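You operate a simulated robot arm through the tools that you are given. There is no shell and no other tool. Be economical: measure what you need, move in short steps, check, and stop when the job is done.

Carry out the task below with a simulated robot arm. There is one attempt and no reset: what you move stays moved.

Task
Turn the index plate to the card's angle and fit the holed block over its peg.
Fine: pull the red knob to free the plate, push it home to lock it; the peg takes the middle hole, the block square beside the plate's knob.

It is judged by the outcome, as a careful person would: the job done as asked, and still so three seconds after it is handed in. It fails if anything else is knocked over, pushed out of place, dropped, spilled or broken.

Robot
A 6-joint arm with a two-finger parallel gripper, fixed in place. Base frame: the origin is at the foot of the arm, x ahead of it, y to its left, z up; the work surface is at about z = 780. Readings come in mm, degrees, newtons and seconds.
With the tool pointing down near the work surface it reaches from about 180 to 760 mm from the base axis. Its first joint turns from -166.0 to 166.0 degrees. Payload 3.91 kg.
The tool frame sits at the grasp point between the pads (the TCP): z along the fingers, y along the line on which they close. The tips reach 30 mm beyond it. The gripper opens to 110 mm. The fingers are 20 mm wide and 10 mm thick; the gripper's body (48 by 112 mm) begins 55 mm behind the TCP.
Orientation is told as [roll, pitch, yaw] about the base's x, y, z axes, in that order, counted from this pose: with the fingers straight down and closing along the base's y, the tool's x points along the base's -x, its y along +y and its z along -z.

Tools
- The arm moves only by the tool jog_arm. Its argument "moves" is a list of rows, each a list of 2 entries, a list of its own where there are three numbers: the shift along the base's x, y, z in units of 40 mm (1.0 is 40 mm), then the turn, a rotation vector about the base's x, y, z in units of 6 degrees (1.0 is 6 degrees). In form: [[[x, y, z], [rx, ry, rz]], ...]. A call has 1 to 20 rows; each row shifts and turns the commanded pose from where the row before left it. "jaw" is the gripper command, from -1 (fully open) to 1 (shut), values between in proportion, set as the call begins (left out, the last holds). A call with a number of a shift or a turn outside -1 to 1 is refused whole. Each row takes 0.2 s and may step no farther than 50 mm and 8.6 degrees from the row before; otherwise, or with a gripper value out of range, the whole call is refused. A pose out of reach is approached as far as the arm can. The call stops where the force on the tool passes 60 N (or 10 N more than at its start, if that is more) or the arm is blocked; 0.2 s more then pass. Each finger travels about 45 mm/s and halts on what it meets, pressing with about 41 N; the grip force reading is that of the motor and also rises with nothing between the fingers. The clock runs only during rows and for 0.2 s after the last one: add rows that do not move to give the fingers time. The reply holds the time, the measured pose of the TCP, the force on the tool along the base axes, the opening and the grip force, in the units named above and with some noise, and new pictures: "pictures" is both (left out), scene, wrist or none.
- Cameras (640 x 400 px; columns grow to the right, rows downward): "scene" is fixed at [220.4, 651.7, 1354.5]; the picture's right is [-0.82, -0.57, 0.00], its down [-0.35, 0.50, -0.79] and it looks along [0.46, -0.65, -0.61] (base axes); focal length 286 px, centre (320, 200). "wrist" rides on the gripper at [-36, 0, -57] in the tool frame; the picture's right is [0.00, -1.00, 0.00], its down [0.97, 0.00, -0.24] and it looks along [0.24, 0.00, 0.97] (tool axes); focal length 218 px, centre (320, 200). There is no depth. A picture from a camera that has moved, and an enlarged one, comes with that camera's place and axes in the base frame and with its lens.
- lift_body(by): slides the trunk up (or, below 0, down) by that many mm; the arm rides with it, the base frame stays. It gives what a move gives, with no picture.
- inspect(camera, box): a new picture of the part [left, top, right, bottom] of that camera's present view, enlarged. The clock stands still meanwhile.
- close_job(): hands the job in; it is judged then, once.

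Go step by step. Nothing tells you positions but the pictures and the camera data: compare them with the known pose of the tool, close in by small moves and look again before you grip or let go. The budget is 120 turns and 150 pictures, counting those below and the enlarged ones. Unless the task says otherwise, let go and move clear before handing in, and close with one line.

The tools are called as a command line: name --argument value ..., lists and objects as JSON in quotes. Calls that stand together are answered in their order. jog_arm: Moves the arm, as the interface text tells. Its arguments: {"type":"object","properties":{"moves":{"type":"array","items":{"type":"array"}},"jaw":{"type":"number"},"pictures":{"type":"string","enum":["both","scene","wrist","none"]}},"required":["moves"]} The other tools are called the same way: lift_body (by) slides the trunk up or down; inspect (camera, box) takes an enlarged picture of a part of a camera's view; close_job () hands the job in.

At the start:

```text
clock: 0.0
ee_pos: [359.5, 149.6, 1161.3]
orientation: [0.0, 0.0, -0.1]
force: [0.4, 0.3, -0.8]
opening: 109.8
grip_force: 0.0
trunk travel left (down, up): [-500.0, 90.0]
```

scene: 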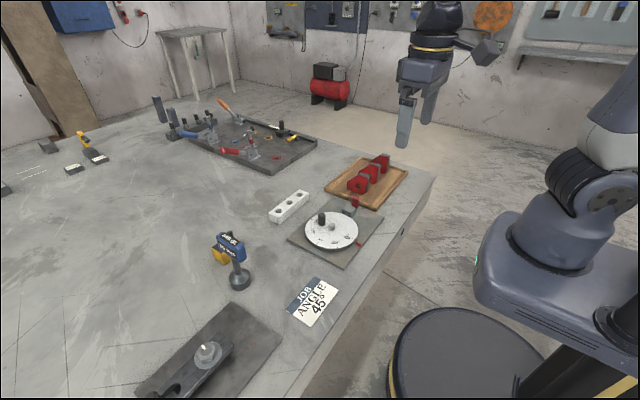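
wrist: 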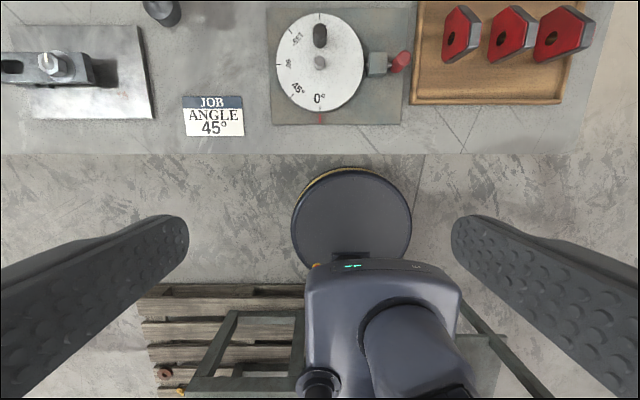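

I see the index plate with its red knob to one side, a white three-hole block beyond it, and the card reading 45°. I'll look closer at both.

inspect --camera "scene" --box '[250, 140, 410, 280]'

inspect --camera "wrist" --box '[170, 0, 430, 160]'

```text
2.86 times, centred on (330, 210) of scene
camera zoom: at [220.4, 651.7, 1354.5], right [-0.82, -0.57, 0.0], down [-0.35, 0.5, -0.79], along [0.46, -0.65, -0.61], focal length 816 px, centre (291, 171)
```

zoom: 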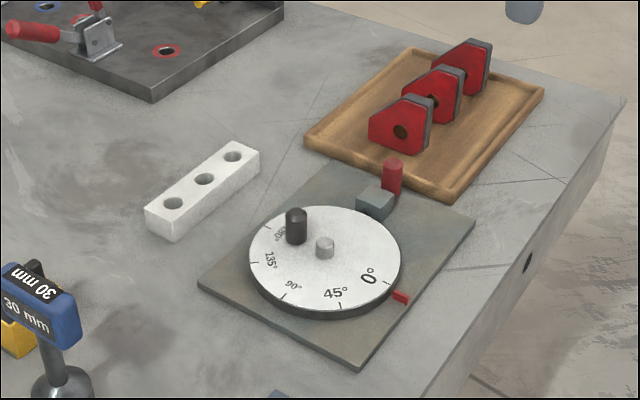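

```text
2.46 times, centred on (300, 80) of wrist
camera zoom: at [395.6, 149.0, 1219.0], right [0.0, -1.0, 0.0], down [-0.97, 0.0, 0.24], along [-0.24, 0.0, -0.97], focal length 537 px, centre (369, 495)
```

zoom: 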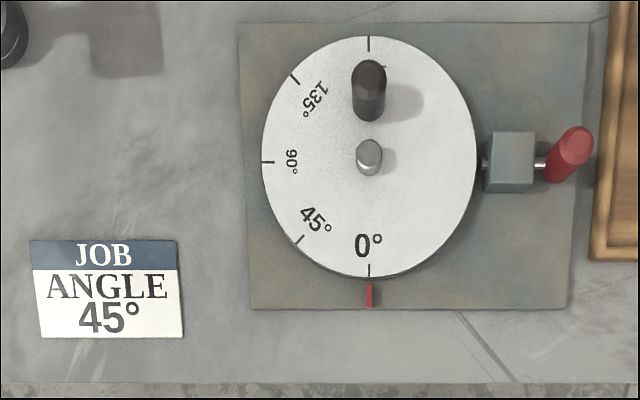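

The plate stands at 0°, the peg is near (530, 150), and turning it counter-clockwise from above by 45° brings the 45° mark to the pointer. I'll move over it for a more exact look.

jog_arm --moves '[[[0.925, -0.15, -0.5], [0, 0, 0]], [[0.925, -0.15, -0.5], [0, 0, 0]], [[0.925, -0.15, -0.5], [0, 0, 0]], [[0.925, -0.15, -0.5], [0, 0, 0]], [[0.925, -0.15, -0.5], [0, 0, 0]], [[0, 0, 0], [0, 0, 0]]]' --pictures "wrist"

```text
clock: 1.4
ee_pos: [544.9, 119.7, 1058.1]
orientation: [0.0, 0.0, 0.0]
force: [0.0, 0.6, 0.2]
opening: 110.1
grip_force: 0.0
trunk travel left (down, up): [-500.0, 90.0]
camera wrist: at [580.8, 118.6, 1115.4], right [0.0, -1.0, 0.0], down [-0.97, 0.0, 0.24], along [-0.24, 0.0, -0.97], focal length 218 px, centre (320, 200)
```

wrist: 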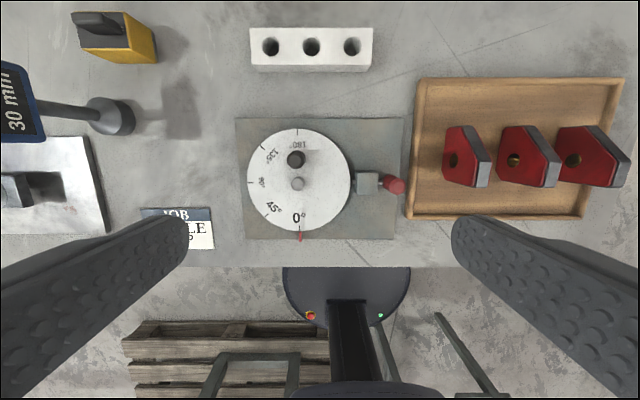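

inspect --camera "wrist" --box '[230, 110, 422, 230]'

inspect --camera "wrist" --box '[236, 10, 396, 110]'

inspect --camera "scene" --box '[300, 170, 396, 230]'

```text
3.33 times, centred on (326, 170) of wrist
camera zoom: at [580.8, 118.6, 1115.4], right [0.0, -1.0, 0.0], down [-0.97, 0.0, 0.24], along [-0.24, 0.0, -0.97], focal length 728 px, centre (300, 300)
```

zoom: 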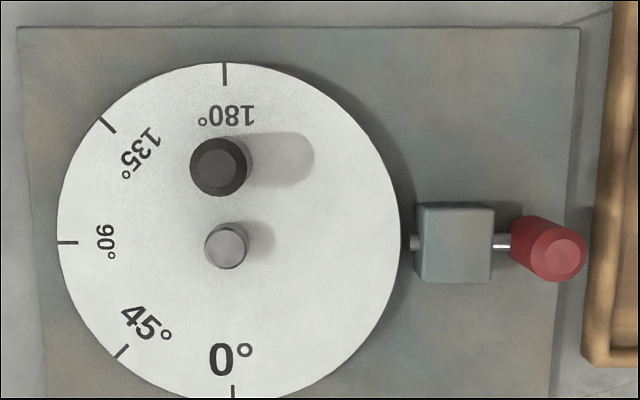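

```text
4.00 times, centred on (316, 60) of wrist
camera zoom: at [580.8, 118.6, 1115.4], right [0.0, -1.0, 0.0], down [-0.97, 0.0, 0.24], along [-0.24, 0.0, -0.97], focal length 873 px, centre (336, 760)
```

zoom: 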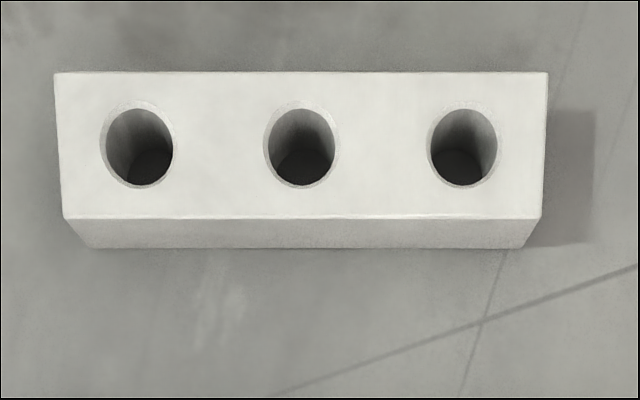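

```text
6.67 times, centred on (348, 200) of scene
camera zoom: at [220.4, 651.7, 1354.5], right [-0.82, -0.57, 0.0], down [-0.35, 0.5, -0.79], along [0.46, -0.65, -0.61], focal length 1905 px, centre (133, 200)
```

zoom: 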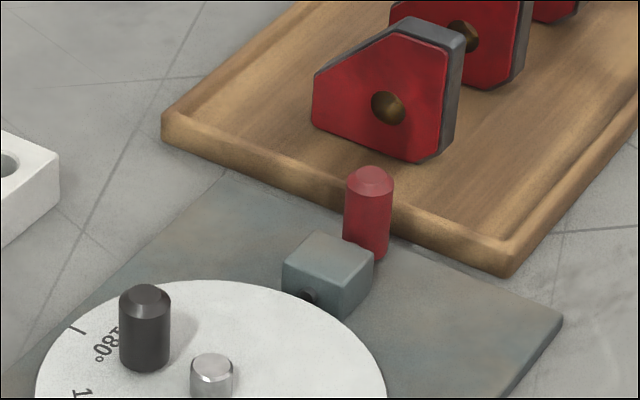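

The peg is at about (530, 149) on a disc of radius 75 mm, with the black knob some 34 mm from it. The red knob is a post near (531, 16) with its top near z 828, sliding along y. I'll turn the gripper to yaw -90 so it closes along x, and go above the red knob.

jog_arm --moves '[[[-0.0233, -0.173, -0.22], [0, 0, -1]], [[-0.0233, -0.173, -0.22], [0, 0, -1]], [[-0.0233, -0.173, -0.22], [0, 0, -1]], [[-0.0233, -0.173, -0.22], [0, 0, -1]], [[-0.0233, -0.173, -0.22], [0, 0, -1]], [[-0.0233, -0.173, -0.22], [0, 0, -1]], [[-0.0233, -0.173, -0.22], [0, 0, -1]], [[-0.0233, -0.173, -0.22], [0, 0, -1]], [[-0.0233, -0.173, -0.22], [0, 0, -1]], [[-0.0233, -0.173, -0.22], [0, 0, -1]], [[-0.0233, -0.173, -0.22], [0, 0, -1]], [[-0.0233, -0.173, -0.22], [0, 0, -1]], [[-0.0233, -0.173, -0.22], [0, 0, -1]], [[-0.0233, -0.173, -0.22], [0, 0, -1]], [[-0.0233, -0.173, -0.22], [0, 0, -1]], [[0, 0, 0], [0, 0, 0]]]'

```text
clock: 4.8
ee_pos: [532.2, 16.2, 928.7]
orientation: [-0.1, 0.0, -90.1]
force: [0.2, -0.3, 0.6]
opening: 109.7
grip_force: 0.1
trunk travel left (down, up): [-500.0, 90.0]
camera wrist: at [531.3, -20.9, 985.9], right [-1.0, 0.0, 0.0], down [0.0, 0.97, 0.24], along [0.0, 0.24, -0.97], focal length 218 px, centre (320, 200)
```

scene: 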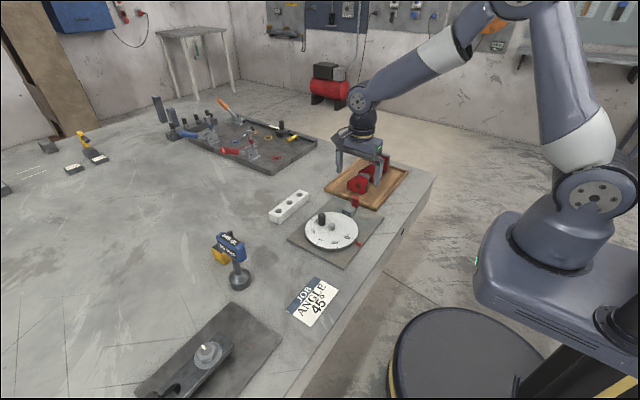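
wrist: 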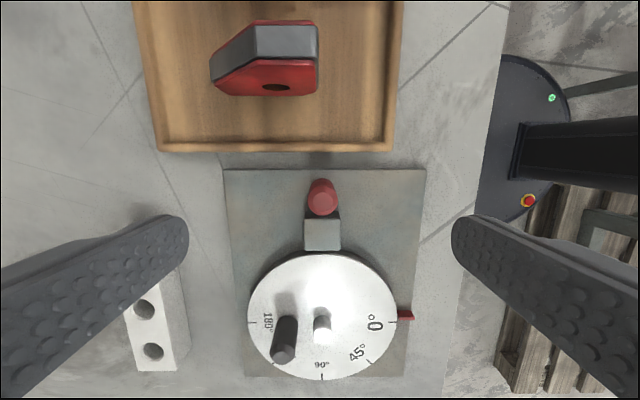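

The red knob's top comes out near (530, 18), almost straight below the TCP. I'll go down around it with the fingers still open.

jog_arm --moves '[[[-0.05, 0.03, -0.6], [0, 0, 0]], [[0, 0, -0.6], [0, 0, 0]], [[0, 0, -0.6], [0, 0, 0]], [[0, 0, -0.6], [0, 0, 0]], [[0, 0, 0], [0, 0, 0]]]' --jaw -0.2

inspect --camera "scene" --box '[290, 130, 450, 230]'

```text
clock: 6.0
ee_pos: [528.6, 19.9, 833.7]
orientation: [0.1, -0.1, -90.0]
force: [0.4, 0.6, -0.2]
opening: 65.8
grip_force: 0.0
trunk travel left (down, up): [-500.0, 90.0]
camera wrist: at [528.1, -17.9, 891.9], right [-1.0, 0.0, 0.0], down [0.0, 0.97, 0.24], along [0.0, 0.24, -0.97], focal length 218 px, centre (320, 200)
```

scene: 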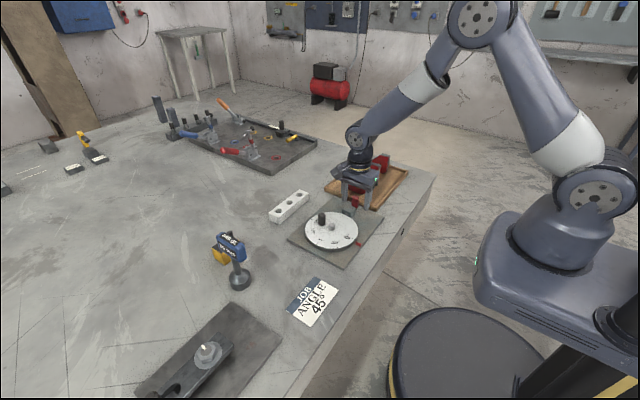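
wrist: 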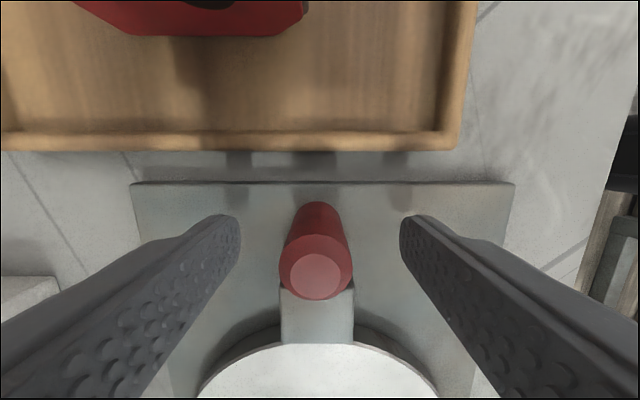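

```text
4.00 times, centred on (370, 180) of scene
camera zoom: at [220.4, 651.7, 1354.5], right [-0.82, -0.57, 0.0], down [-0.35, 0.5, -0.79], along [0.46, -0.65, -0.61], focal length 1143 px, centre (120, 280)
```

zoom: 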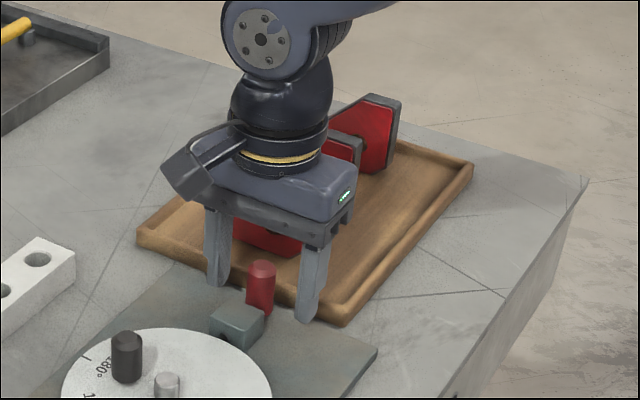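

The fingers straddle the red post. I'll drop 4 mm and close on it.

jog_arm --moves '[[[0.02, 0, -0.1], [0, 0, 0]]]' --pictures "none"

jog_arm --moves '[[[0, 0, 0], [0, 0, 0]], [[0, 0, 0], [0, 0, 0]], [[0, 0, 0], [0, 0, 0]], [[0, 0, 0], [0, 0, 0]], [[0, 0, 0], [0, 0, 0]]]' --jaw 1 --pictures "wrist"

```text
clock: 6.4
ee_pos: [528.7, 18.4, 831.4]
orientation: [-0.1, 0.1, -89.9]
force: [0.5, -0.1, 0.4]
opening: 66.1
grip_force: 0.1
trunk travel left (down, up): [-500.0, 90.0]
```

```text
clock: 7.6
ee_pos: [530.4, 18.7, 831.2]
orientation: [0.0, 0.0, -90.1]
force: [-0.9, -0.6, -0.3]
opening: 21.7
grip_force: 44.7
trunk travel left (down, up): [-500.0, 90.0]
camera wrist: at [529.4, -18.0, 888.4], right [-1.0, 0.0, 0.0], down [0.0, 0.97, 0.24], along [0.0, 0.24, -0.97], focal length 218 px, centre (320, 200)
```

wrist: 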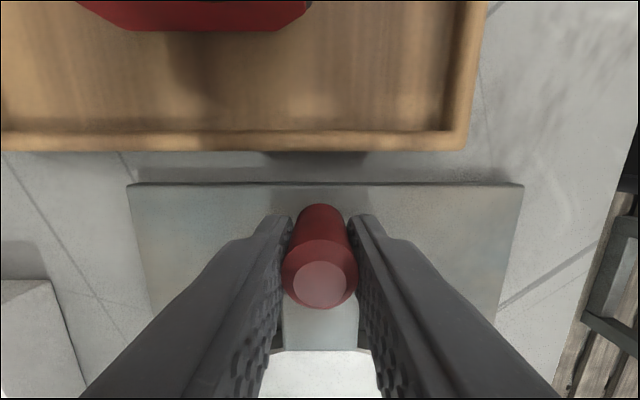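

The knob is gripped (21.7 mm). Now I'll pull it gently along -y.

jog_arm --moves '[[[0, -0.08, 0], [0, 0, 0]], [[0, -0.08, 0], [0, 0, 0]], [[0, -0.08, 0], [0, 0, 0]], [[0, 0, 0], [0, 0, 0]]]' --pictures "wrist"

```text
clock: 8.6
ee_pos: [530.2, 7.7, 830.4]
orientation: [0.1, -0.1, -90.0]
force: [-9.7, 0.4, 25.0]
opening: 21.8
grip_force: 44.9
trunk travel left (down, up): [-500.0, 90.0]
camera wrist: at [529.4, -29.4, 888.4], right [-1.0, 0.0, 0.0], down [0.0, 0.97, 0.24], along [0.0, 0.24, -0.97], focal length 218 px, centre (320, 200)
```

wrist: 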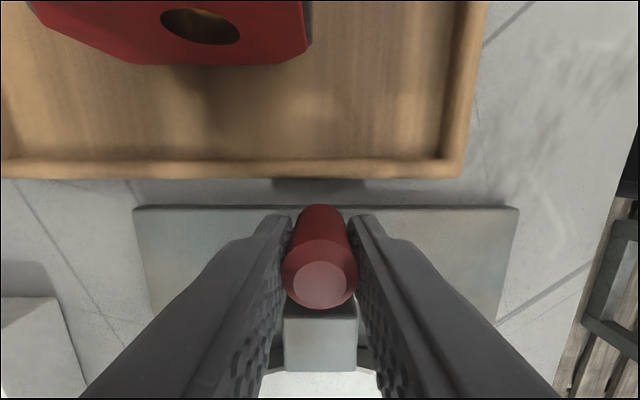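

The knob has come out about 10 mm with no resistance along y. I'll go a little further to find the end of travel.

jog_arm --moves '[[[0, -0.06, 0], [0, 0, 0]], [[0, -0.06, 0], [0, 0, 0]], [[0, 0, 0], [0, 0, 0]]]' --pictures "wrist"

inspect --camera "scene" --box '[290, 160, 402, 230]'

```text
clock: 9.4
ee_pos: [530.0, 3.0, 830.9]
orientation: [0.1, 0.0, -90.0]
force: [-8.9, 0.4, 29.4]
opening: 21.6
grip_force: 45.1
trunk travel left (down, up): [-500.0, 90.0]
camera wrist: at [529.3, -33.9, 888.3], right [-1.0, 0.0, 0.0], down [0.0, 0.97, 0.24], along [0.0, 0.24, -0.97], focal length 218 px, centre (320, 200)
```

wrist: 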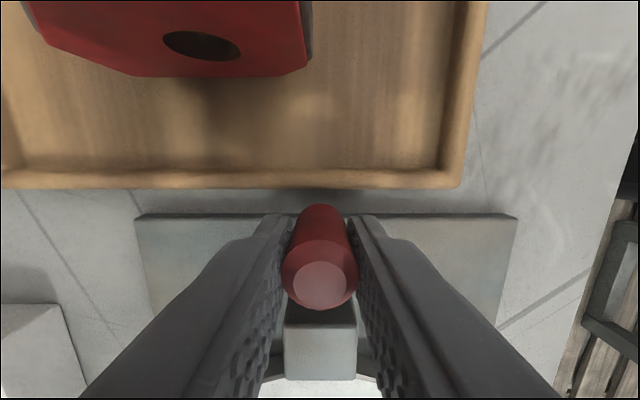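

```text
5.71 times, centred on (346, 195) of scene
camera zoom: at [220.4, 651.7, 1354.5], right [-0.82, -0.57, 0.0], down [-0.35, 0.5, -0.79], along [0.46, -0.65, -0.61], focal length 1633 px, centre (171, 229)
```

zoom: 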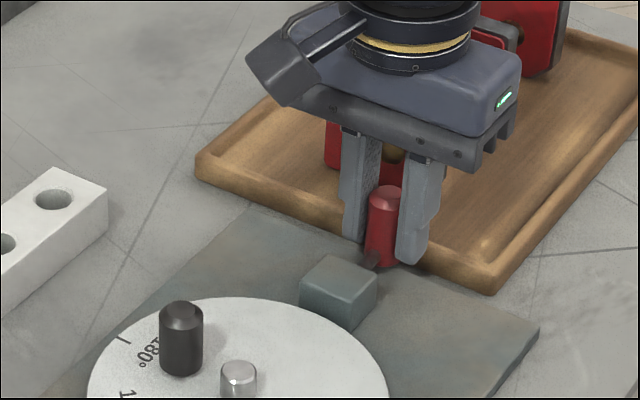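

The knob is out about 16 mm and still moves freely. I'll let go, rise and see whether it stays out.

jog_arm --moves '[[[0, 0, 0], [0, 0, 0]], [[0, 0, 0], [0, 0, 0]], [[0, 0, 0], [0, 0, 0]]]' --jaw -0.1 --pictures "none"

jog_arm --moves '[[[0, 0, 0.7], [0, 0, 0]], [[0, 0, 0.7], [0, 0, 0]], [[0, 0.3, 0.6], [0, 0, 0]], [[0, 0, 0], [0, 0, 0]]]' --pictures "wrist"

inspect --camera "wrist" --box '[200, 150, 440, 300]'

```text
clock: 10.2
ee_pos: [532.0, 1.7, 828.8]
orientation: [0.0, 0.0, -90.0]
force: [-0.5, -0.3, 0.0]
opening: 60.4
grip_force: 0.0
trunk travel left (down, up): [-500.0, 90.0]
```

```text
clock: 11.2
ee_pos: [528.1, 13.2, 907.9]
orientation: [0.0, 0.0, -90.1]
force: [-0.9, -0.2, 0.5]
opening: 60.7
grip_force: 0.1
trunk travel left (down, up): [-500.0, 90.0]
camera wrist: at [527.9, -23.2, 965.3], right [-1.0, 0.0, 0.0], down [0.0, 0.97, 0.24], along [0.0, 0.24, -0.97], focal length 218 px, centre (320, 200)
```

wrist: 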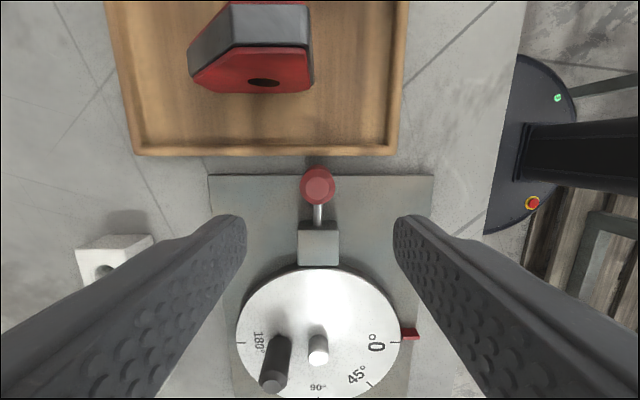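

```text
2.67 times, centred on (320, 225) of wrist
camera zoom: at [527.9, -23.2, 965.3], right [-1.0, 0.0, 0.0], down [0.0, 0.97, 0.24], along [0.0, 0.24, -0.97], focal length 582 px, centre (320, 133)
```

zoom: 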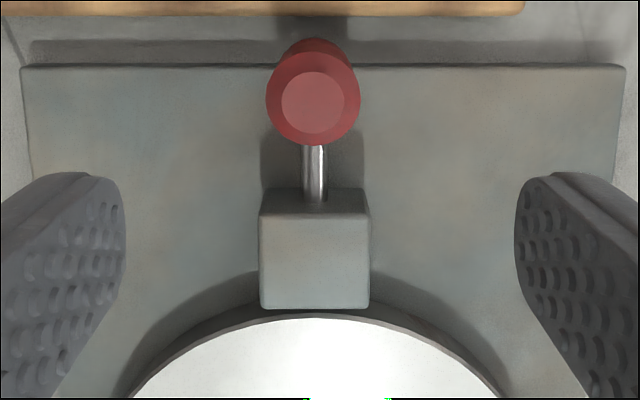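

The knob stays out, so the plate is free. Next I'll turn the gripper to yaw 0 and go above the black plate knob near (563, 149).

jog_arm --moves '[[[0.058, 0.2257, 0], [0, 0, 1]], [[0.058, 0.2257, 0], [0, 0, 1]], [[0.058, 0.2257, 0], [0, 0, 1]], [[0.058, 0.2257, 0], [0, 0, 1]], [[0.058, 0.2257, 0], [0, 0, 1]], [[0.058, 0.2257, 0], [0, 0, 1]], [[0.058, 0.2257, 0], [0, 0, 1]], [[0.058, 0.2257, 0], [0, 0, 1]], [[0.058, 0.2257, 0], [0, 0, 1]], [[0.058, 0.2257, 0], [0, 0, 1]], [[0.058, 0.2257, 0], [0, 0, 1]], [[0.058, 0.2257, 0], [0, 0, 1]], [[0.058, 0.2257, 0], [0, 0, 1]], [[0.058, 0.2257, 0], [0, 0, 1]], [[0.058, 0.2257, 0], [0, 0, 1]], [[0, 0, 0], [0, 0, 0]]]' --pictures "wrist"

inspect --camera "wrist" --box '[220, 120, 420, 245]'

inspect --camera "scene" --box '[280, 180, 408, 260]'

```text
clock: 14.6
ee_pos: [565.0, 148.8, 908.4]
orientation: [0.0, 0.0, 0.2]
force: [0.6, -0.3, 0.3]
opening: 60.6
grip_force: 0.0
trunk travel left (down, up): [-500.0, 90.0]
camera wrist: at [600.9, 148.3, 965.6], right [0.0, -1.0, 0.0], down [-0.97, 0.0, 0.24], along [-0.24, 0.0, -0.97], focal length 218 px, centre (320, 200)
```

wrist: 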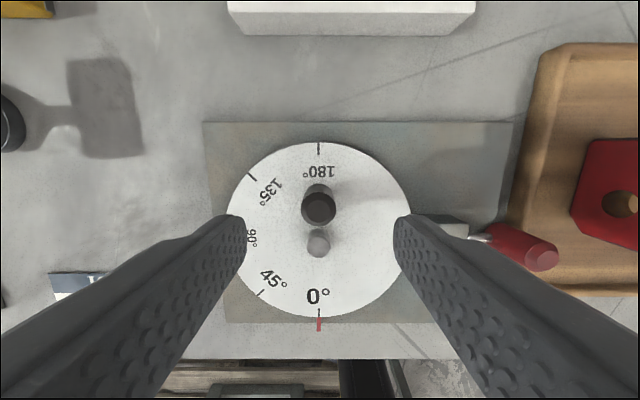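

```text
3.20 times, centred on (320, 182) of wrist
camera zoom: at [600.9, 148.3, 965.6], right [0.0, -1.0, 0.0], down [-0.97, 0.0, 0.24], along [-0.24, 0.0, -0.97], focal length 698 px, centre (320, 256)
```

zoom: 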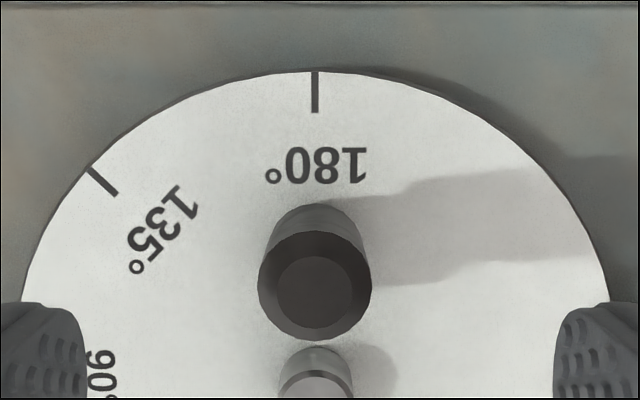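

```text
5.00 times, centred on (344, 220) of scene
camera zoom: at [220.4, 651.7, 1354.5], right [-0.82, -0.57, 0.0], down [-0.35, 0.5, -0.79], along [0.46, -0.65, -0.61], focal length 1428 px, centre (200, 100)
```

zoom: 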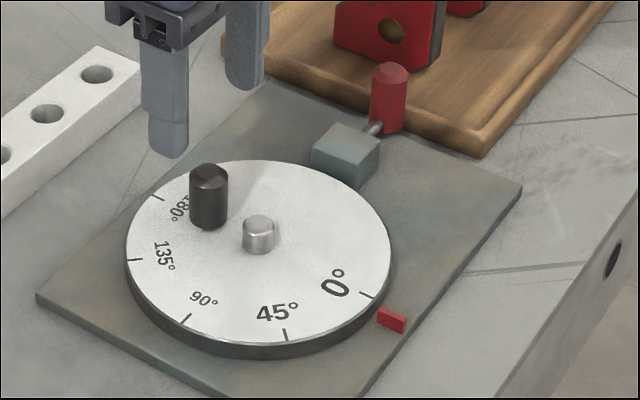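

The knob stands at about (562, 149) with its top near z 832, clear all round. I'll go down around it and close along the tangent.

jog_arm --moves '[[[-0.075, 0, -0.62], [0, 0, 0]], [[0, 0, -0.62], [0, 0, 0]], [[0, 0, -0.6], [0, 0, 0]], [[0, 0, 0], [0, 0, 0]]]' --pictures "wrist"

jog_arm --moves '[[[0, 0, 0], [0, 0, 0]], [[0, 0, 0], [0, 0, 0]], [[0, 0, 0], [0, 0, 0]], [[0, 0, 0], [0, 0, 0]]]' --jaw 1 --pictures "wrist"

```text
clock: 15.6
ee_pos: [562.6, 147.3, 833.5]
orientation: [0.0, 0.0, -0.1]
force: [0.3, -0.5, -0.5]
opening: 60.6
grip_force: 0.2
trunk travel left (down, up): [-500.0, 90.0]
camera wrist: at [597.7, 146.5, 891.8], right [0.0, -1.0, 0.0], down [-0.97, 0.0, 0.24], along [-0.24, 0.0, -0.97], focal length 218 px, centre (320, 200)
```

wrist: 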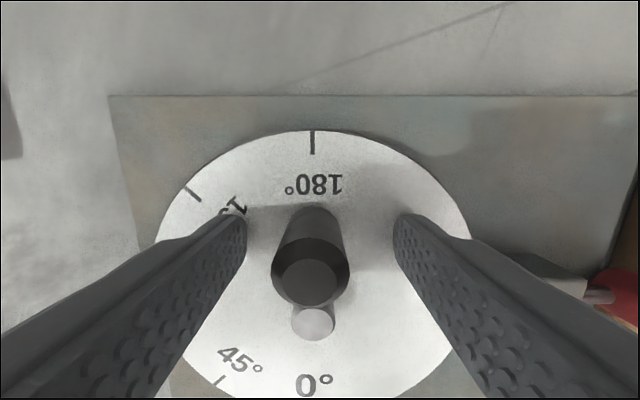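

```text
clock: 16.6
ee_pos: [562.5, 150.4, 834.0]
orientation: [0.0, 0.0, 0.1]
force: [0.8, 18.3, -1.1]
opening: 21.7
grip_force: 45.1
trunk travel left (down, up): [-500.0, 90.0]
camera wrist: at [597.5, 149.2, 892.1], right [0.0, -1.0, 0.0], down [-0.97, 0.0, 0.24], along [-0.24, 0.0, -0.97], focal length 218 px, centre (320, 200)
```

wrist: 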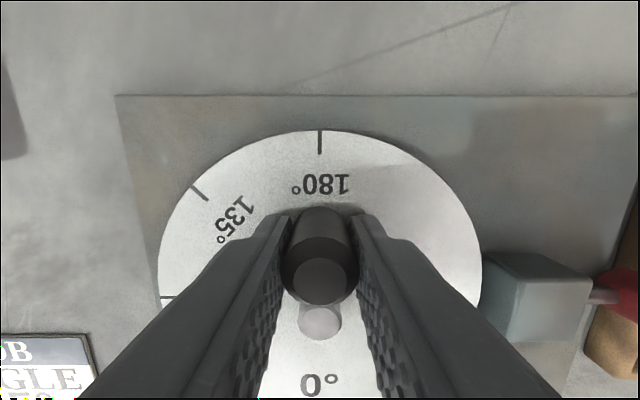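

The black knob is gripped. I'll begin the arc with 15° to check that the plate follows.

jog_arm --moves '[[[-0.0032, 0.073, 0], [0, 0, 0.8333]], [[-0.0095, 0.0724, 0], [0, 0, 0.8333]], [[-0.0158, 0.0714, 0], [0, 0, 0.8333]], [[0, 0, 0], [0, 0, 0]]]' --pictures "wrist"

```text
clock: 17.6
ee_pos: [563.3, 155.2, 834.7]
orientation: [0.0, 0.1, 15.0]
force: [11.3, -14.3, -5.8]
opening: 21.9
grip_force: 44.9
trunk travel left (down, up): [-500.0, 90.0]
camera wrist: at [596.4, 164.0, 892.1], right [0.26, -0.97, 0.0], down [-0.94, -0.25, 0.24], along [-0.23, -0.06, -0.97], focal length 218 px, centre (320, 200)
```

wrist: 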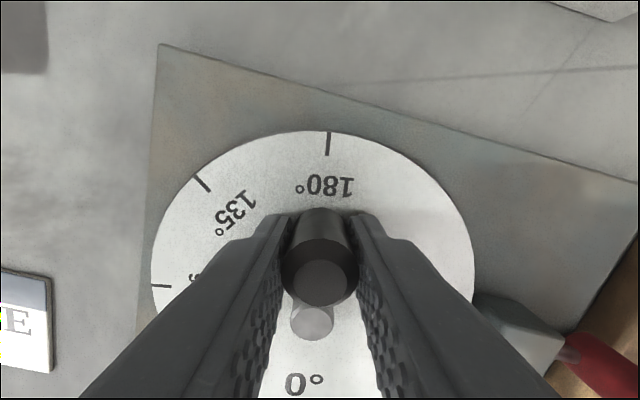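

The plate follows with a slight lag. I'll finish the arc to 45°.

jog_arm --moves '[[[-0.022, 0.0696, 0], [0, 0, 0.8333]], [[-0.028, 0.0675, 0], [0, 0, 0.8333]], [[-0.0337, 0.0649, 0], [0, 0, 0.8333]], [[-0.0393, 0.0616, 0], [0, 0, 0.8333]], [[-0.0444, 0.0579, 0], [0, 0, 0.8333]], [[-0.0494, 0.0539, 0], [0, 0, 0.8333]], [[0, 0, 0], [0, 0, 0]]]'

inspect --camera "scene" --box '[290, 190, 402, 260]'

```text
clock: 19.2
ee_pos: [554.1, 174.5, 835.0]
orientation: [0.2, 0.2, 45.1]
force: [-5.2, -5.8, -19.0]
opening: 21.8
grip_force: 45.8
trunk travel left (down, up): [-500.0, 90.0]
camera wrist: at [577.4, 198.9, 892.3], right [0.71, -0.71, 0.0], down [-0.68, -0.69, 0.24], along [-0.17, -0.17, -0.97], focal length 218 px, centre (320, 200)
```

scene: 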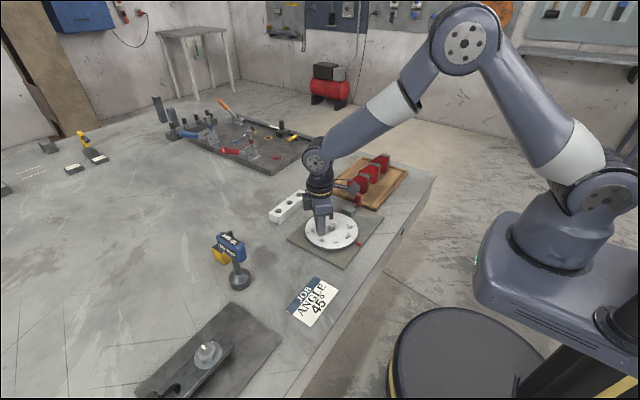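
wrist: 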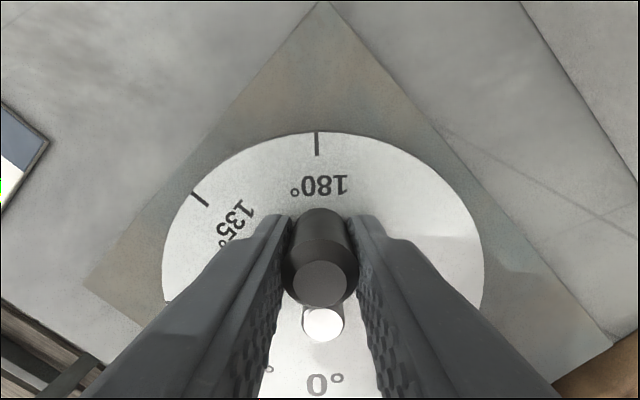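

```text
5.71 times, centred on (346, 225) of scene
camera zoom: at [220.4, 651.7, 1354.5], right [-0.82, -0.57, 0.0], down [-0.35, 0.5, -0.79], along [0.46, -0.65, -0.61], focal length 1633 px, centre (171, 57)
```

zoom: 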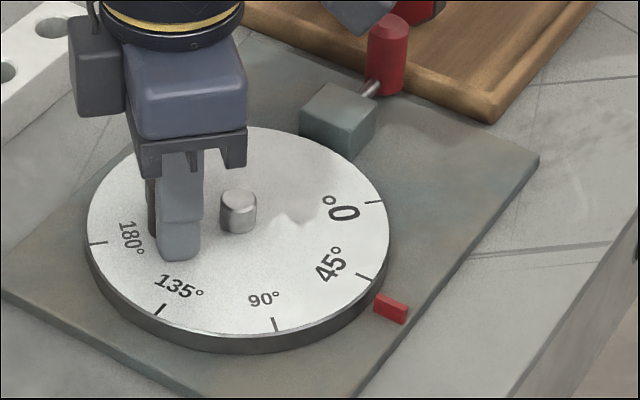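

The 45° mark is near the pointer. I'll zoom in to measure the residual error.

inspect --camera "scene" --box '[336, 222, 368, 252]'

```text
13.33 times, centred on (352, 237) of scene
camera zoom: at [220.4, 651.7, 1354.5], right [-0.82, -0.57, 0.0], down [-0.35, 0.5, -0.79], along [0.46, -0.65, -0.61], focal length 3809 px, centre (-107, -293)
```

zoom: 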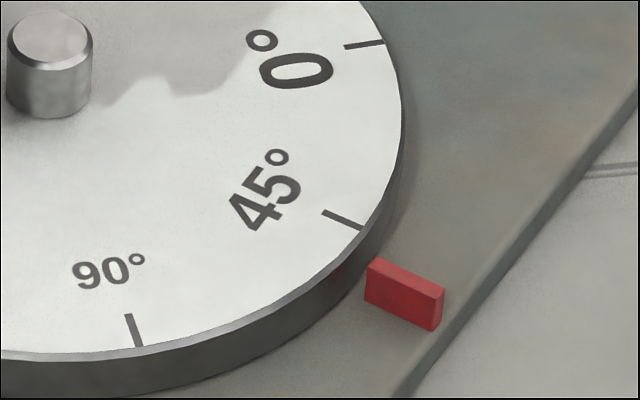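

The mark seems about 2° past the pointer when compared with how the 0° mark sat at first. I'll turn back 2° and check again.

jog_arm --moves '[[[0.0207, -0.0207, 0], [0, 0, -0.333]], [[0, 0, 0], [0, 0, 0]], [[0, 0, 0], [0, 0, 0]]]' --pictures "wrist"

inspect --camera "scene" --box '[336, 222, 368, 252]'

```text
clock: 20.0
ee_pos: [554.7, 172.1, 835.3]
orientation: [0.1, 0.2, 43.0]
force: [-10.4, -3.1, -22.8]
opening: 21.7
grip_force: 45.4
trunk travel left (down, up): [-500.0, 90.0]
camera wrist: at [579.2, 197.1, 892.3], right [0.68, -0.73, 0.0], down [-0.71, -0.66, 0.24], along [-0.18, -0.16, -0.97], focal length 218 px, centre (320, 200)
```

wrist: 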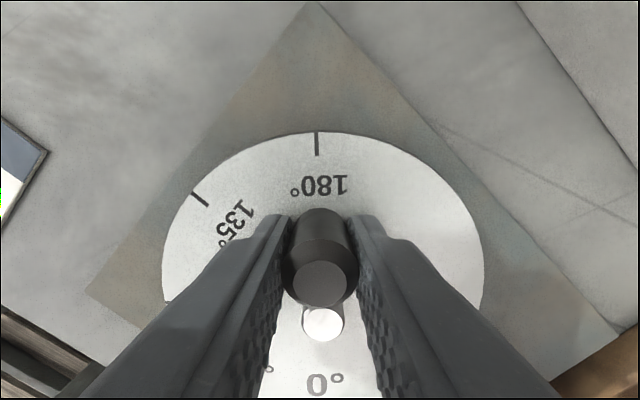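

```text
13.33 times, centred on (352, 237) of scene
camera zoom: at [220.4, 651.7, 1354.5], right [-0.82, -0.57, 0.0], down [-0.35, 0.5, -0.79], along [0.46, -0.65, -0.61], focal length 3809 px, centre (-107, -293)
```

zoom: 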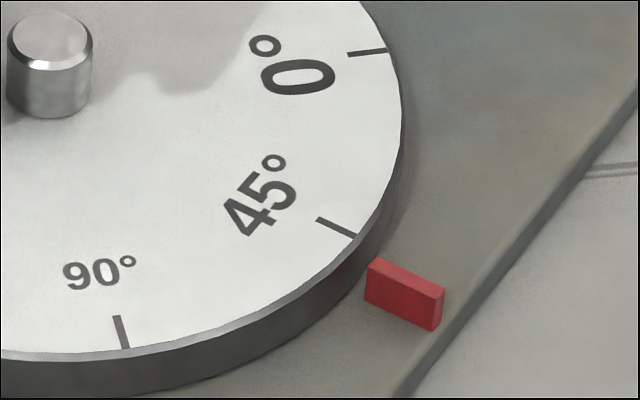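

The mark now sits exactly where the 0° mark did against the pointer. I'll release the knob, rise and check.

jog_arm --moves '[[[0, 0, 0], [0, 0, 0]], [[0, 0, 0], [0, 0, 0]], [[0, 0, 0], [0, 0, 0]]]' --jaw -0.1 --pictures "none"

jog_arm --moves '[[[0, 0, 0.7], [0, 0, 0]], [[0, 0, 0.7], [0, 0, 0]], [[0, 0, 0.6], [0, 0, 0]], [[0, 0, 0], [0, 0, 0]]]' --pictures "wrist"

inspect --camera "scene" --box '[336, 222, 368, 252]'

```text
clock: 20.8
ee_pos: [554.7, 173.3, 835.9]
orientation: [-0.1, 0.0, 43.1]
force: [-0.2, 0.6, -0.1]
opening: 60.4
grip_force: 0.0
trunk travel left (down, up): [-500.0, 90.0]
```

```text
clock: 21.8
ee_pos: [551.8, 172.8, 917.4]
orientation: [0.0, 0.1, 43.1]
force: [-0.8, -0.2, -0.7]
opening: 60.3
grip_force: 0.1
trunk travel left (down, up): [-500.0, 90.0]
camera wrist: at [578.1, 197.2, 973.4], right [0.68, -0.73, 0.0], down [-0.71, -0.66, 0.24], along [-0.18, -0.16, -0.97], focal length 218 px, centre (320, 200)
```

wrist: 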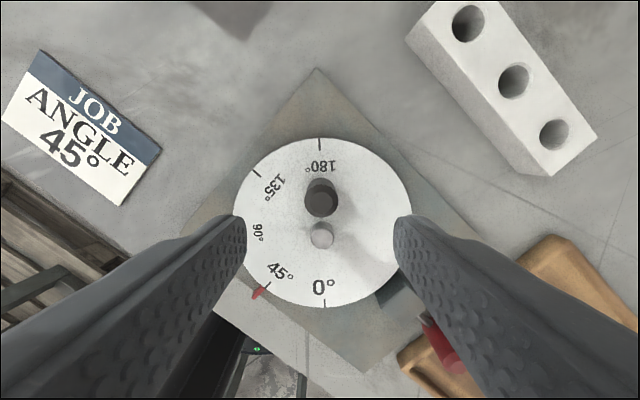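

```text
13.33 times, centred on (352, 237) of scene
camera zoom: at [220.4, 651.7, 1354.5], right [-0.82, -0.57, 0.0], down [-0.35, 0.5, -0.79], along [0.46, -0.65, -0.61], focal length 3809 px, centre (-107, -293)
```

zoom: 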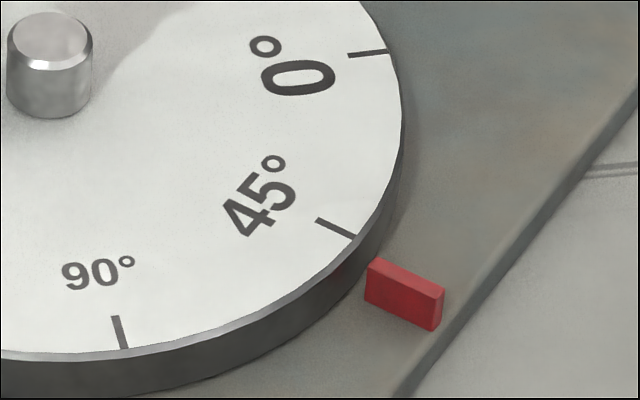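

The mark holds at the pointer. Now I'll go back over the red knob at yaw +90 to push it home.

jog_arm --moves '[[[-0.0703, -0.532, 0], [0, 0, 0.977]], [[-0.0703, -0.532, 0], [0, 0, 0.977]], [[-0.0703, -0.532, 0], [0, 0, 0.977]], [[-0.0703, -0.532, 0], [0, 0, 0.977]], [[-0.0703, -0.532, 0], [0, 0, 0.977]], [[-0.0703, -0.532, 0], [0, 0, 0.977]], [[-0.0703, -0.532, 0], [0, 0, 0.977]], [[-0.0703, -0.532, 0], [0, 0, 0.977]], [[0, 0, 0], [0, 0, 0]]]' --pictures "wrist"

```text
clock: 23.8
ee_pos: [529.8, 1.4, 915.3]
orientation: [0.0, 0.0, 89.9]
force: [-0.7, -0.3, 0.1]
opening: 60.4
grip_force: 0.0
trunk travel left (down, up): [-500.0, 90.0]
camera wrist: at [528.7, 37.1, 973.4], right [1.0, 0.0, 0.0], down [0.0, -0.97, 0.24], along [0.0, -0.24, -0.97], focal length 218 px, centre (320, 200)
```

wrist: 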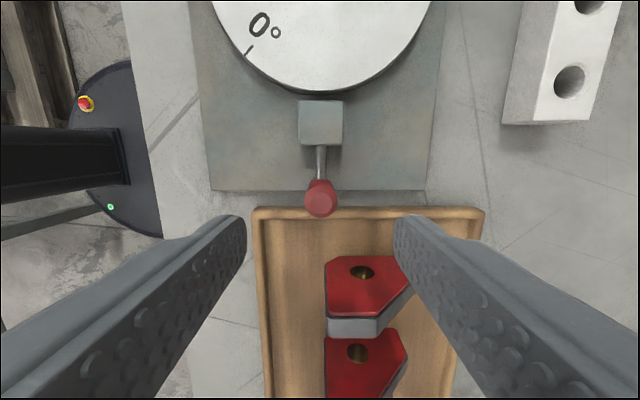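

The red knob is right under the gripper. I'll go down around it and grip.

jog_arm --moves '[[[0, 0.03, -0.7], [0, 0, 0]], [[0, 0.03, -0.7], [0, 0, 0]], [[0, 0, -0.7], [0, 0, 0]], [[0, 0, 0], [0, 0, 0]]]' --pictures "none"

jog_arm --moves '[[[0, 0, 0], [0, 0, 0]], [[0, 0, 0], [0, 0, 0]], [[0, 0, 0], [0, 0, 0]], [[0, 0, 0], [0, 0, 0]]]' --jaw 1 --pictures "wrist"

```text
clock: 24.8
ee_pos: [530.1, 4.6, 830.4]
orientation: [0.0, -0.1, 89.9]
force: [1.0, 0.3, 0.1]
opening: 60.6
grip_force: 0.0
trunk travel left (down, up): [-500.0, 90.0]
```

```text
clock: 25.8
ee_pos: [530.5, 3.0, 831.3]
orientation: [0.0, -0.1, 89.8]
force: [-2.4, -0.6, -1.2]
opening: 21.8
grip_force: 44.6
trunk travel left (down, up): [-500.0, 90.0]
camera wrist: at [529.5, 39.4, 888.9], right [1.0, 0.0, 0.0], down [0.0, -0.97, 0.24], along [0.0, -0.24, -0.97], focal length 218 px, centre (320, 200)
```

wrist: 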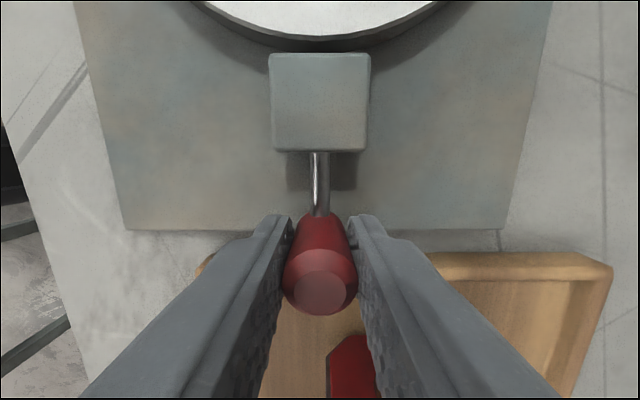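

Gripped. I'll push it in toward +y by about 16 mm and watch the force.

jog_arm --moves '[[[0, 0.08, 0], [0, 0, 0]], [[0, 0.08, 0], [0, 0, 0]], [[0, 0.08, 0], [0, 0, 0]], [[0, 0.08, 0], [0, 0, 0]], [[0, 0.05, 0], [0, 0, 0]], [[0, 0, 0], [0, 0, 0]]]' --pictures "wrist"

```text
clock: 27.2
ee_pos: [530.2, 20.0, 832.5]
orientation: [0.0, 0.1, 89.9]
force: [-13.4, -1.0, 9.1]
opening: 21.8
grip_force: 45.2
trunk travel left (down, up): [-500.0, 90.0]
camera wrist: at [529.5, 55.3, 888.9], right [1.0, 0.0, 0.0], down [0.0, -0.97, 0.24], along [0.0, -0.24, -0.97], focal length 218 px, centre (320, 200)
```

wrist: 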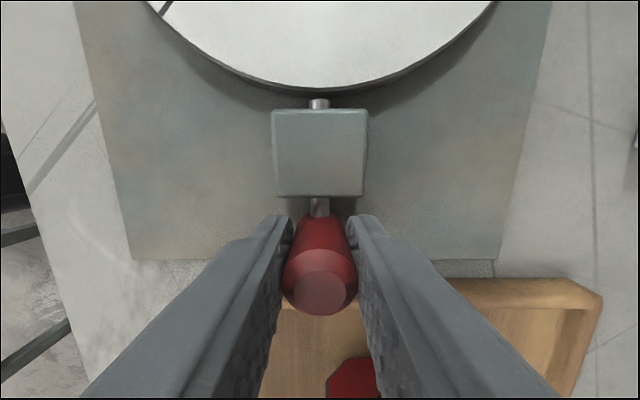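

The pin now reaches the disc rim. I'll press a bit further until I meet resistance.

jog_arm --moves '[[[0, 0.05, 0], [0, 0, 0]], [[0, 0.05, 0], [0, 0, 0]], [[0, 0, 0], [0, 0, 0]]]' --pictures "wrist"

inspect --camera "wrist" --box '[240, 50, 400, 230]'

```text
clock: 28.0
ee_pos: [530.0, 21.0, 829.9]
orientation: [-0.1, 0.0, 89.9]
force: [-11.9, -28.0, 10.3]
opening: 21.4
grip_force: 44.9
trunk travel left (down, up): [-500.0, 90.0]
camera wrist: at [529.7, 56.9, 888.3], right [1.0, 0.0, 0.0], down [0.0, -0.97, 0.24], along [0.0, -0.24, -0.97], focal length 218 px, centre (320, 200)
```

wrist: 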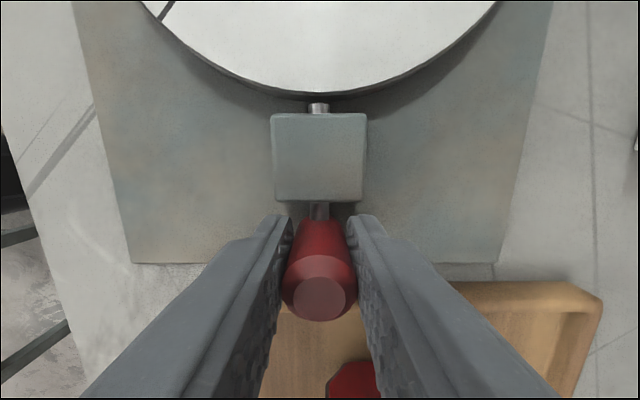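

```text
2.22 times, centred on (320, 140) of wrist
camera zoom: at [529.7, 56.9, 888.3], right [1.0, 0.0, 0.0], down [0.0, -0.97, 0.24], along [0.0, -0.24, -0.97], focal length 485 px, centre (320, 333)
```

zoom: 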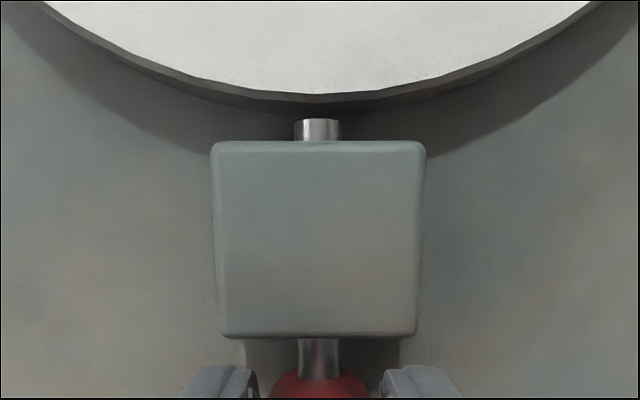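

It stopped with 28 N of resistance, so it seems home. I'll release, rise and compare with the picture of the original locked state.

jog_arm --moves '[[[0, 0, 0], [0, 0, 0]], [[0, 0, 0], [0, 0, 0]], [[0, 0, 0], [0, 0, 0]]]' --jaw -0.1 --pictures "none"

jog_arm --moves '[[[0, 0, 0.8], [0, 0, 0]], [[0, 0, 0.8], [0, 0, 0]], [[0.5, 0, 0.8], [0, 0, 0]], [[0.8, 0, 0.8], [0, 0, 0]], [[0, 0, 0], [0, 0, 0]]]' --pictures "wrist"

inspect --camera "scene" --box '[300, 170, 396, 230]'

inspect --camera "scene" --box '[336, 222, 368, 252]'

```text
clock: 28.8
ee_pos: [531.1, 24.6, 831.0]
orientation: [0.0, 0.0, 89.9]
force: [0.5, -0.5, 0.4]
opening: 60.4
grip_force: 0.0
trunk travel left (down, up): [-500.0, 90.0]
```

```text
clock: 30.0
ee_pos: [581.3, 25.7, 959.9]
orientation: [0.0, 0.0, 89.9]
force: [0.6, 0.1, -0.6]
opening: 60.4
grip_force: 0.0
trunk travel left (down, up): [-500.0, 90.0]
camera wrist: at [580.5, 61.7, 1016.9], right [1.0, 0.0, 0.0], down [0.0, -0.97, 0.24], along [0.0, -0.24, -0.97], focal length 218 px, centre (320, 200)
```

wrist: 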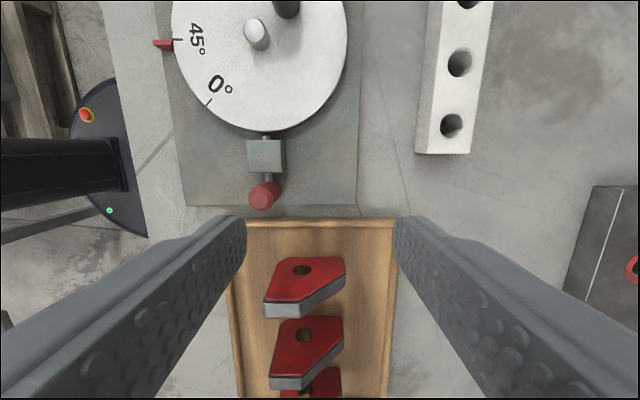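

```text
6.67 times, centred on (348, 200) of scene
camera zoom: at [220.4, 651.7, 1354.5], right [-0.82, -0.57, 0.0], down [-0.35, 0.5, -0.79], along [0.46, -0.65, -0.61], focal length 1905 px, centre (133, 200)
```

zoom: 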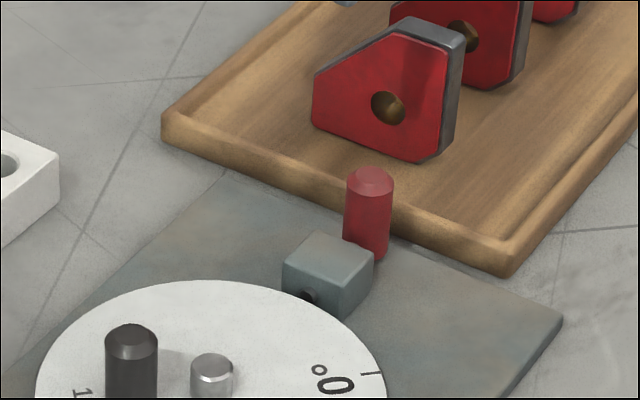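

```text
13.33 times, centred on (352, 237) of scene
camera zoom: at [220.4, 651.7, 1354.5], right [-0.82, -0.57, 0.0], down [-0.35, 0.5, -0.79], along [0.46, -0.65, -0.61], focal length 3809 px, centre (-107, -293)
```

zoom: 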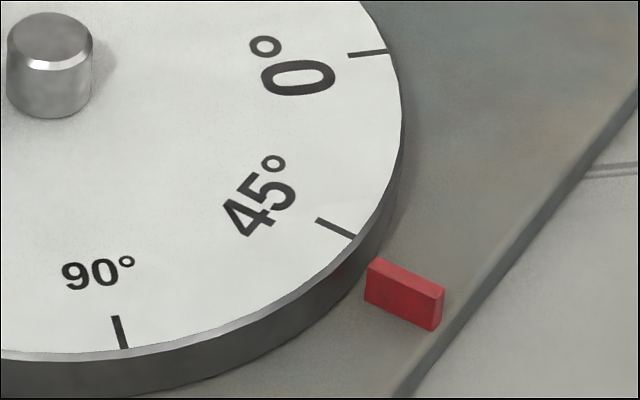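

The knob sits in exactly its original locked place and the mark is unmoved: locked at 45°. Next is the block, centred near (699, 129) and 150×39×30 mm. I'll grip it off-centre toward +y so the fingers clear the plate's knob later.

jog_arm --moves '[[[0.587, 0.6525, -0.2], [0, 0, 0]], [[0.587, 0.6525, -0.2], [0, 0, 0]], [[0.587, 0.6525, -0.2], [0, 0, 0]], [[0.587, 0.6525, -0.2], [0, 0, 0]], [[0.587, 0.6525, -0.2], [0, 0, 0]], [[0, 0, 0], [0, 0, 0]]]' --jaw -0.45 --pictures "wrist"

inspect --camera "wrist" --box '[220, 80, 420, 280]'

```text
clock: 31.4
ee_pos: [699.9, 152.3, 919.2]
orientation: [0.1, 0.0, 89.9]
force: [0.5, 0.1, -0.2]
opening: 79.8
grip_force: 0.1
trunk travel left (down, up): [-500.0, 90.0]
camera wrist: at [699.0, 188.1, 977.2], right [1.0, 0.0, 0.0], down [0.0, -0.97, 0.24], along [0.0, -0.24, -0.97], focal length 218 px, centre (320, 200)
```

wrist: 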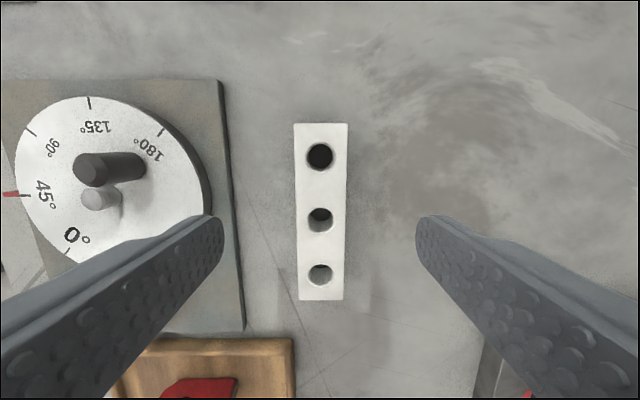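

```text
2.00 times, centred on (320, 180) of wrist
camera zoom: at [699.0, 188.1, 977.2], right [1.0, 0.0, 0.0], down [0.0, -0.97, 0.24], along [0.0, -0.24, -0.97], focal length 436 px, centre (320, 240)
```

zoom: 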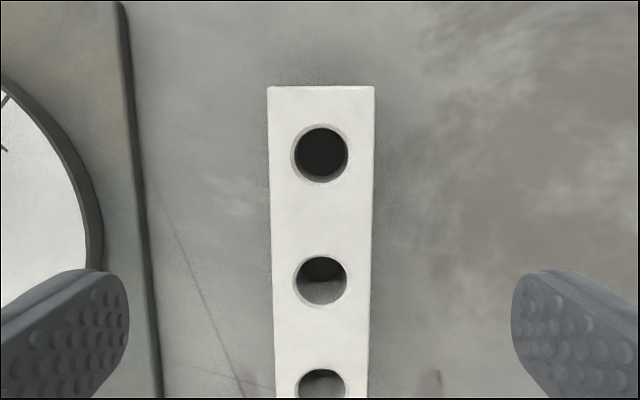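

The middle hole is at (699.0, 129.3) and the block is square to the axes. I'll go down with the grip point 27 mm beyond that hole.

jog_arm --moves '[[[-0.01, 0.1, -0.65], [0, 0, 0]], [[0, 0, -0.65], [0, 0, 0]], [[0, 0, -0.65], [0, 0, 0]], [[0, 0, 0], [0, 0, 0]]]' --pictures "wrist"

```text
clock: 32.4
ee_pos: [699.6, 158.0, 842.0]
orientation: [0.0, -0.1, 89.9]
force: [0.3, -0.2, -1.1]
opening: 80.0
grip_force: 0.0
trunk travel left (down, up): [-500.0, 90.0]
camera wrist: at [698.7, 193.3, 899.8], right [1.0, 0.0, 0.0], down [0.0, -0.97, 0.24], along [0.0, -0.24, -0.97], focal length 218 px, centre (320, 200)
```

wrist: 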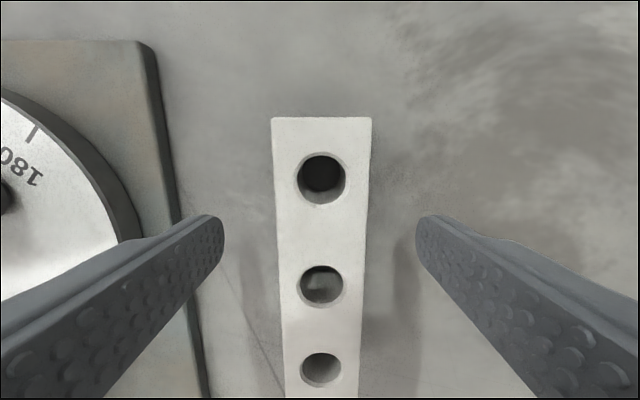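

Aligned. I'll go down 27 mm and close.

jog_arm --moves '[[[0, 0, -0.35], [0, 0, 0]], [[0, 0, -0.32], [0, 0, 0]], [[0, 0, 0], [0, 0, 0]]]' --pictures "none"

jog_arm --moves '[[[0, 0, 0], [0, 0, 0]], [[0, 0, 0], [0, 0, 0]], [[0, 0, 0], [0, 0, 0]], [[0, 0, 0], [0, 0, 0]]]' --jaw 1 --pictures "wrist"

```text
clock: 33.2
ee_pos: [698.3, 157.9, 816.0]
orientation: [-0.1, 0.0, 89.9]
force: [0.2, -0.4, -0.9]
opening: 79.9
grip_force: 0.2
trunk travel left (down, up): [-500.0, 90.0]
```

```text
clock: 34.2
ee_pos: [698.2, 160.0, 815.6]
orientation: [0.0, 0.1, 89.9]
force: [3.7, -0.5, 0.3]
opening: 39.6
grip_force: 41.7
trunk travel left (down, up): [-500.0, 90.0]
camera wrist: at [698.2, 193.5, 873.2], right [1.0, 0.0, 0.0], down [0.0, -0.97, 0.24], along [0.0, -0.24, -0.97], focal length 218 px, centre (320, 200)
```

wrist: 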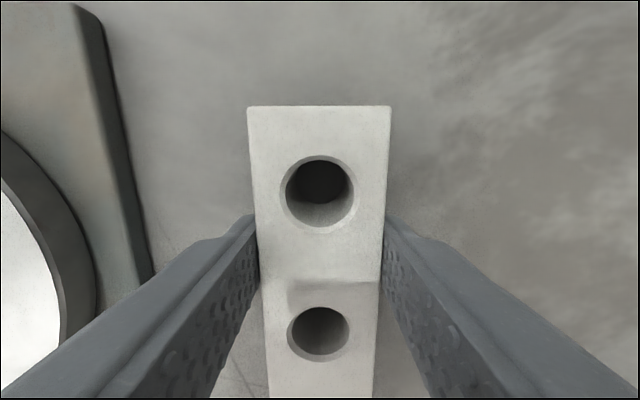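

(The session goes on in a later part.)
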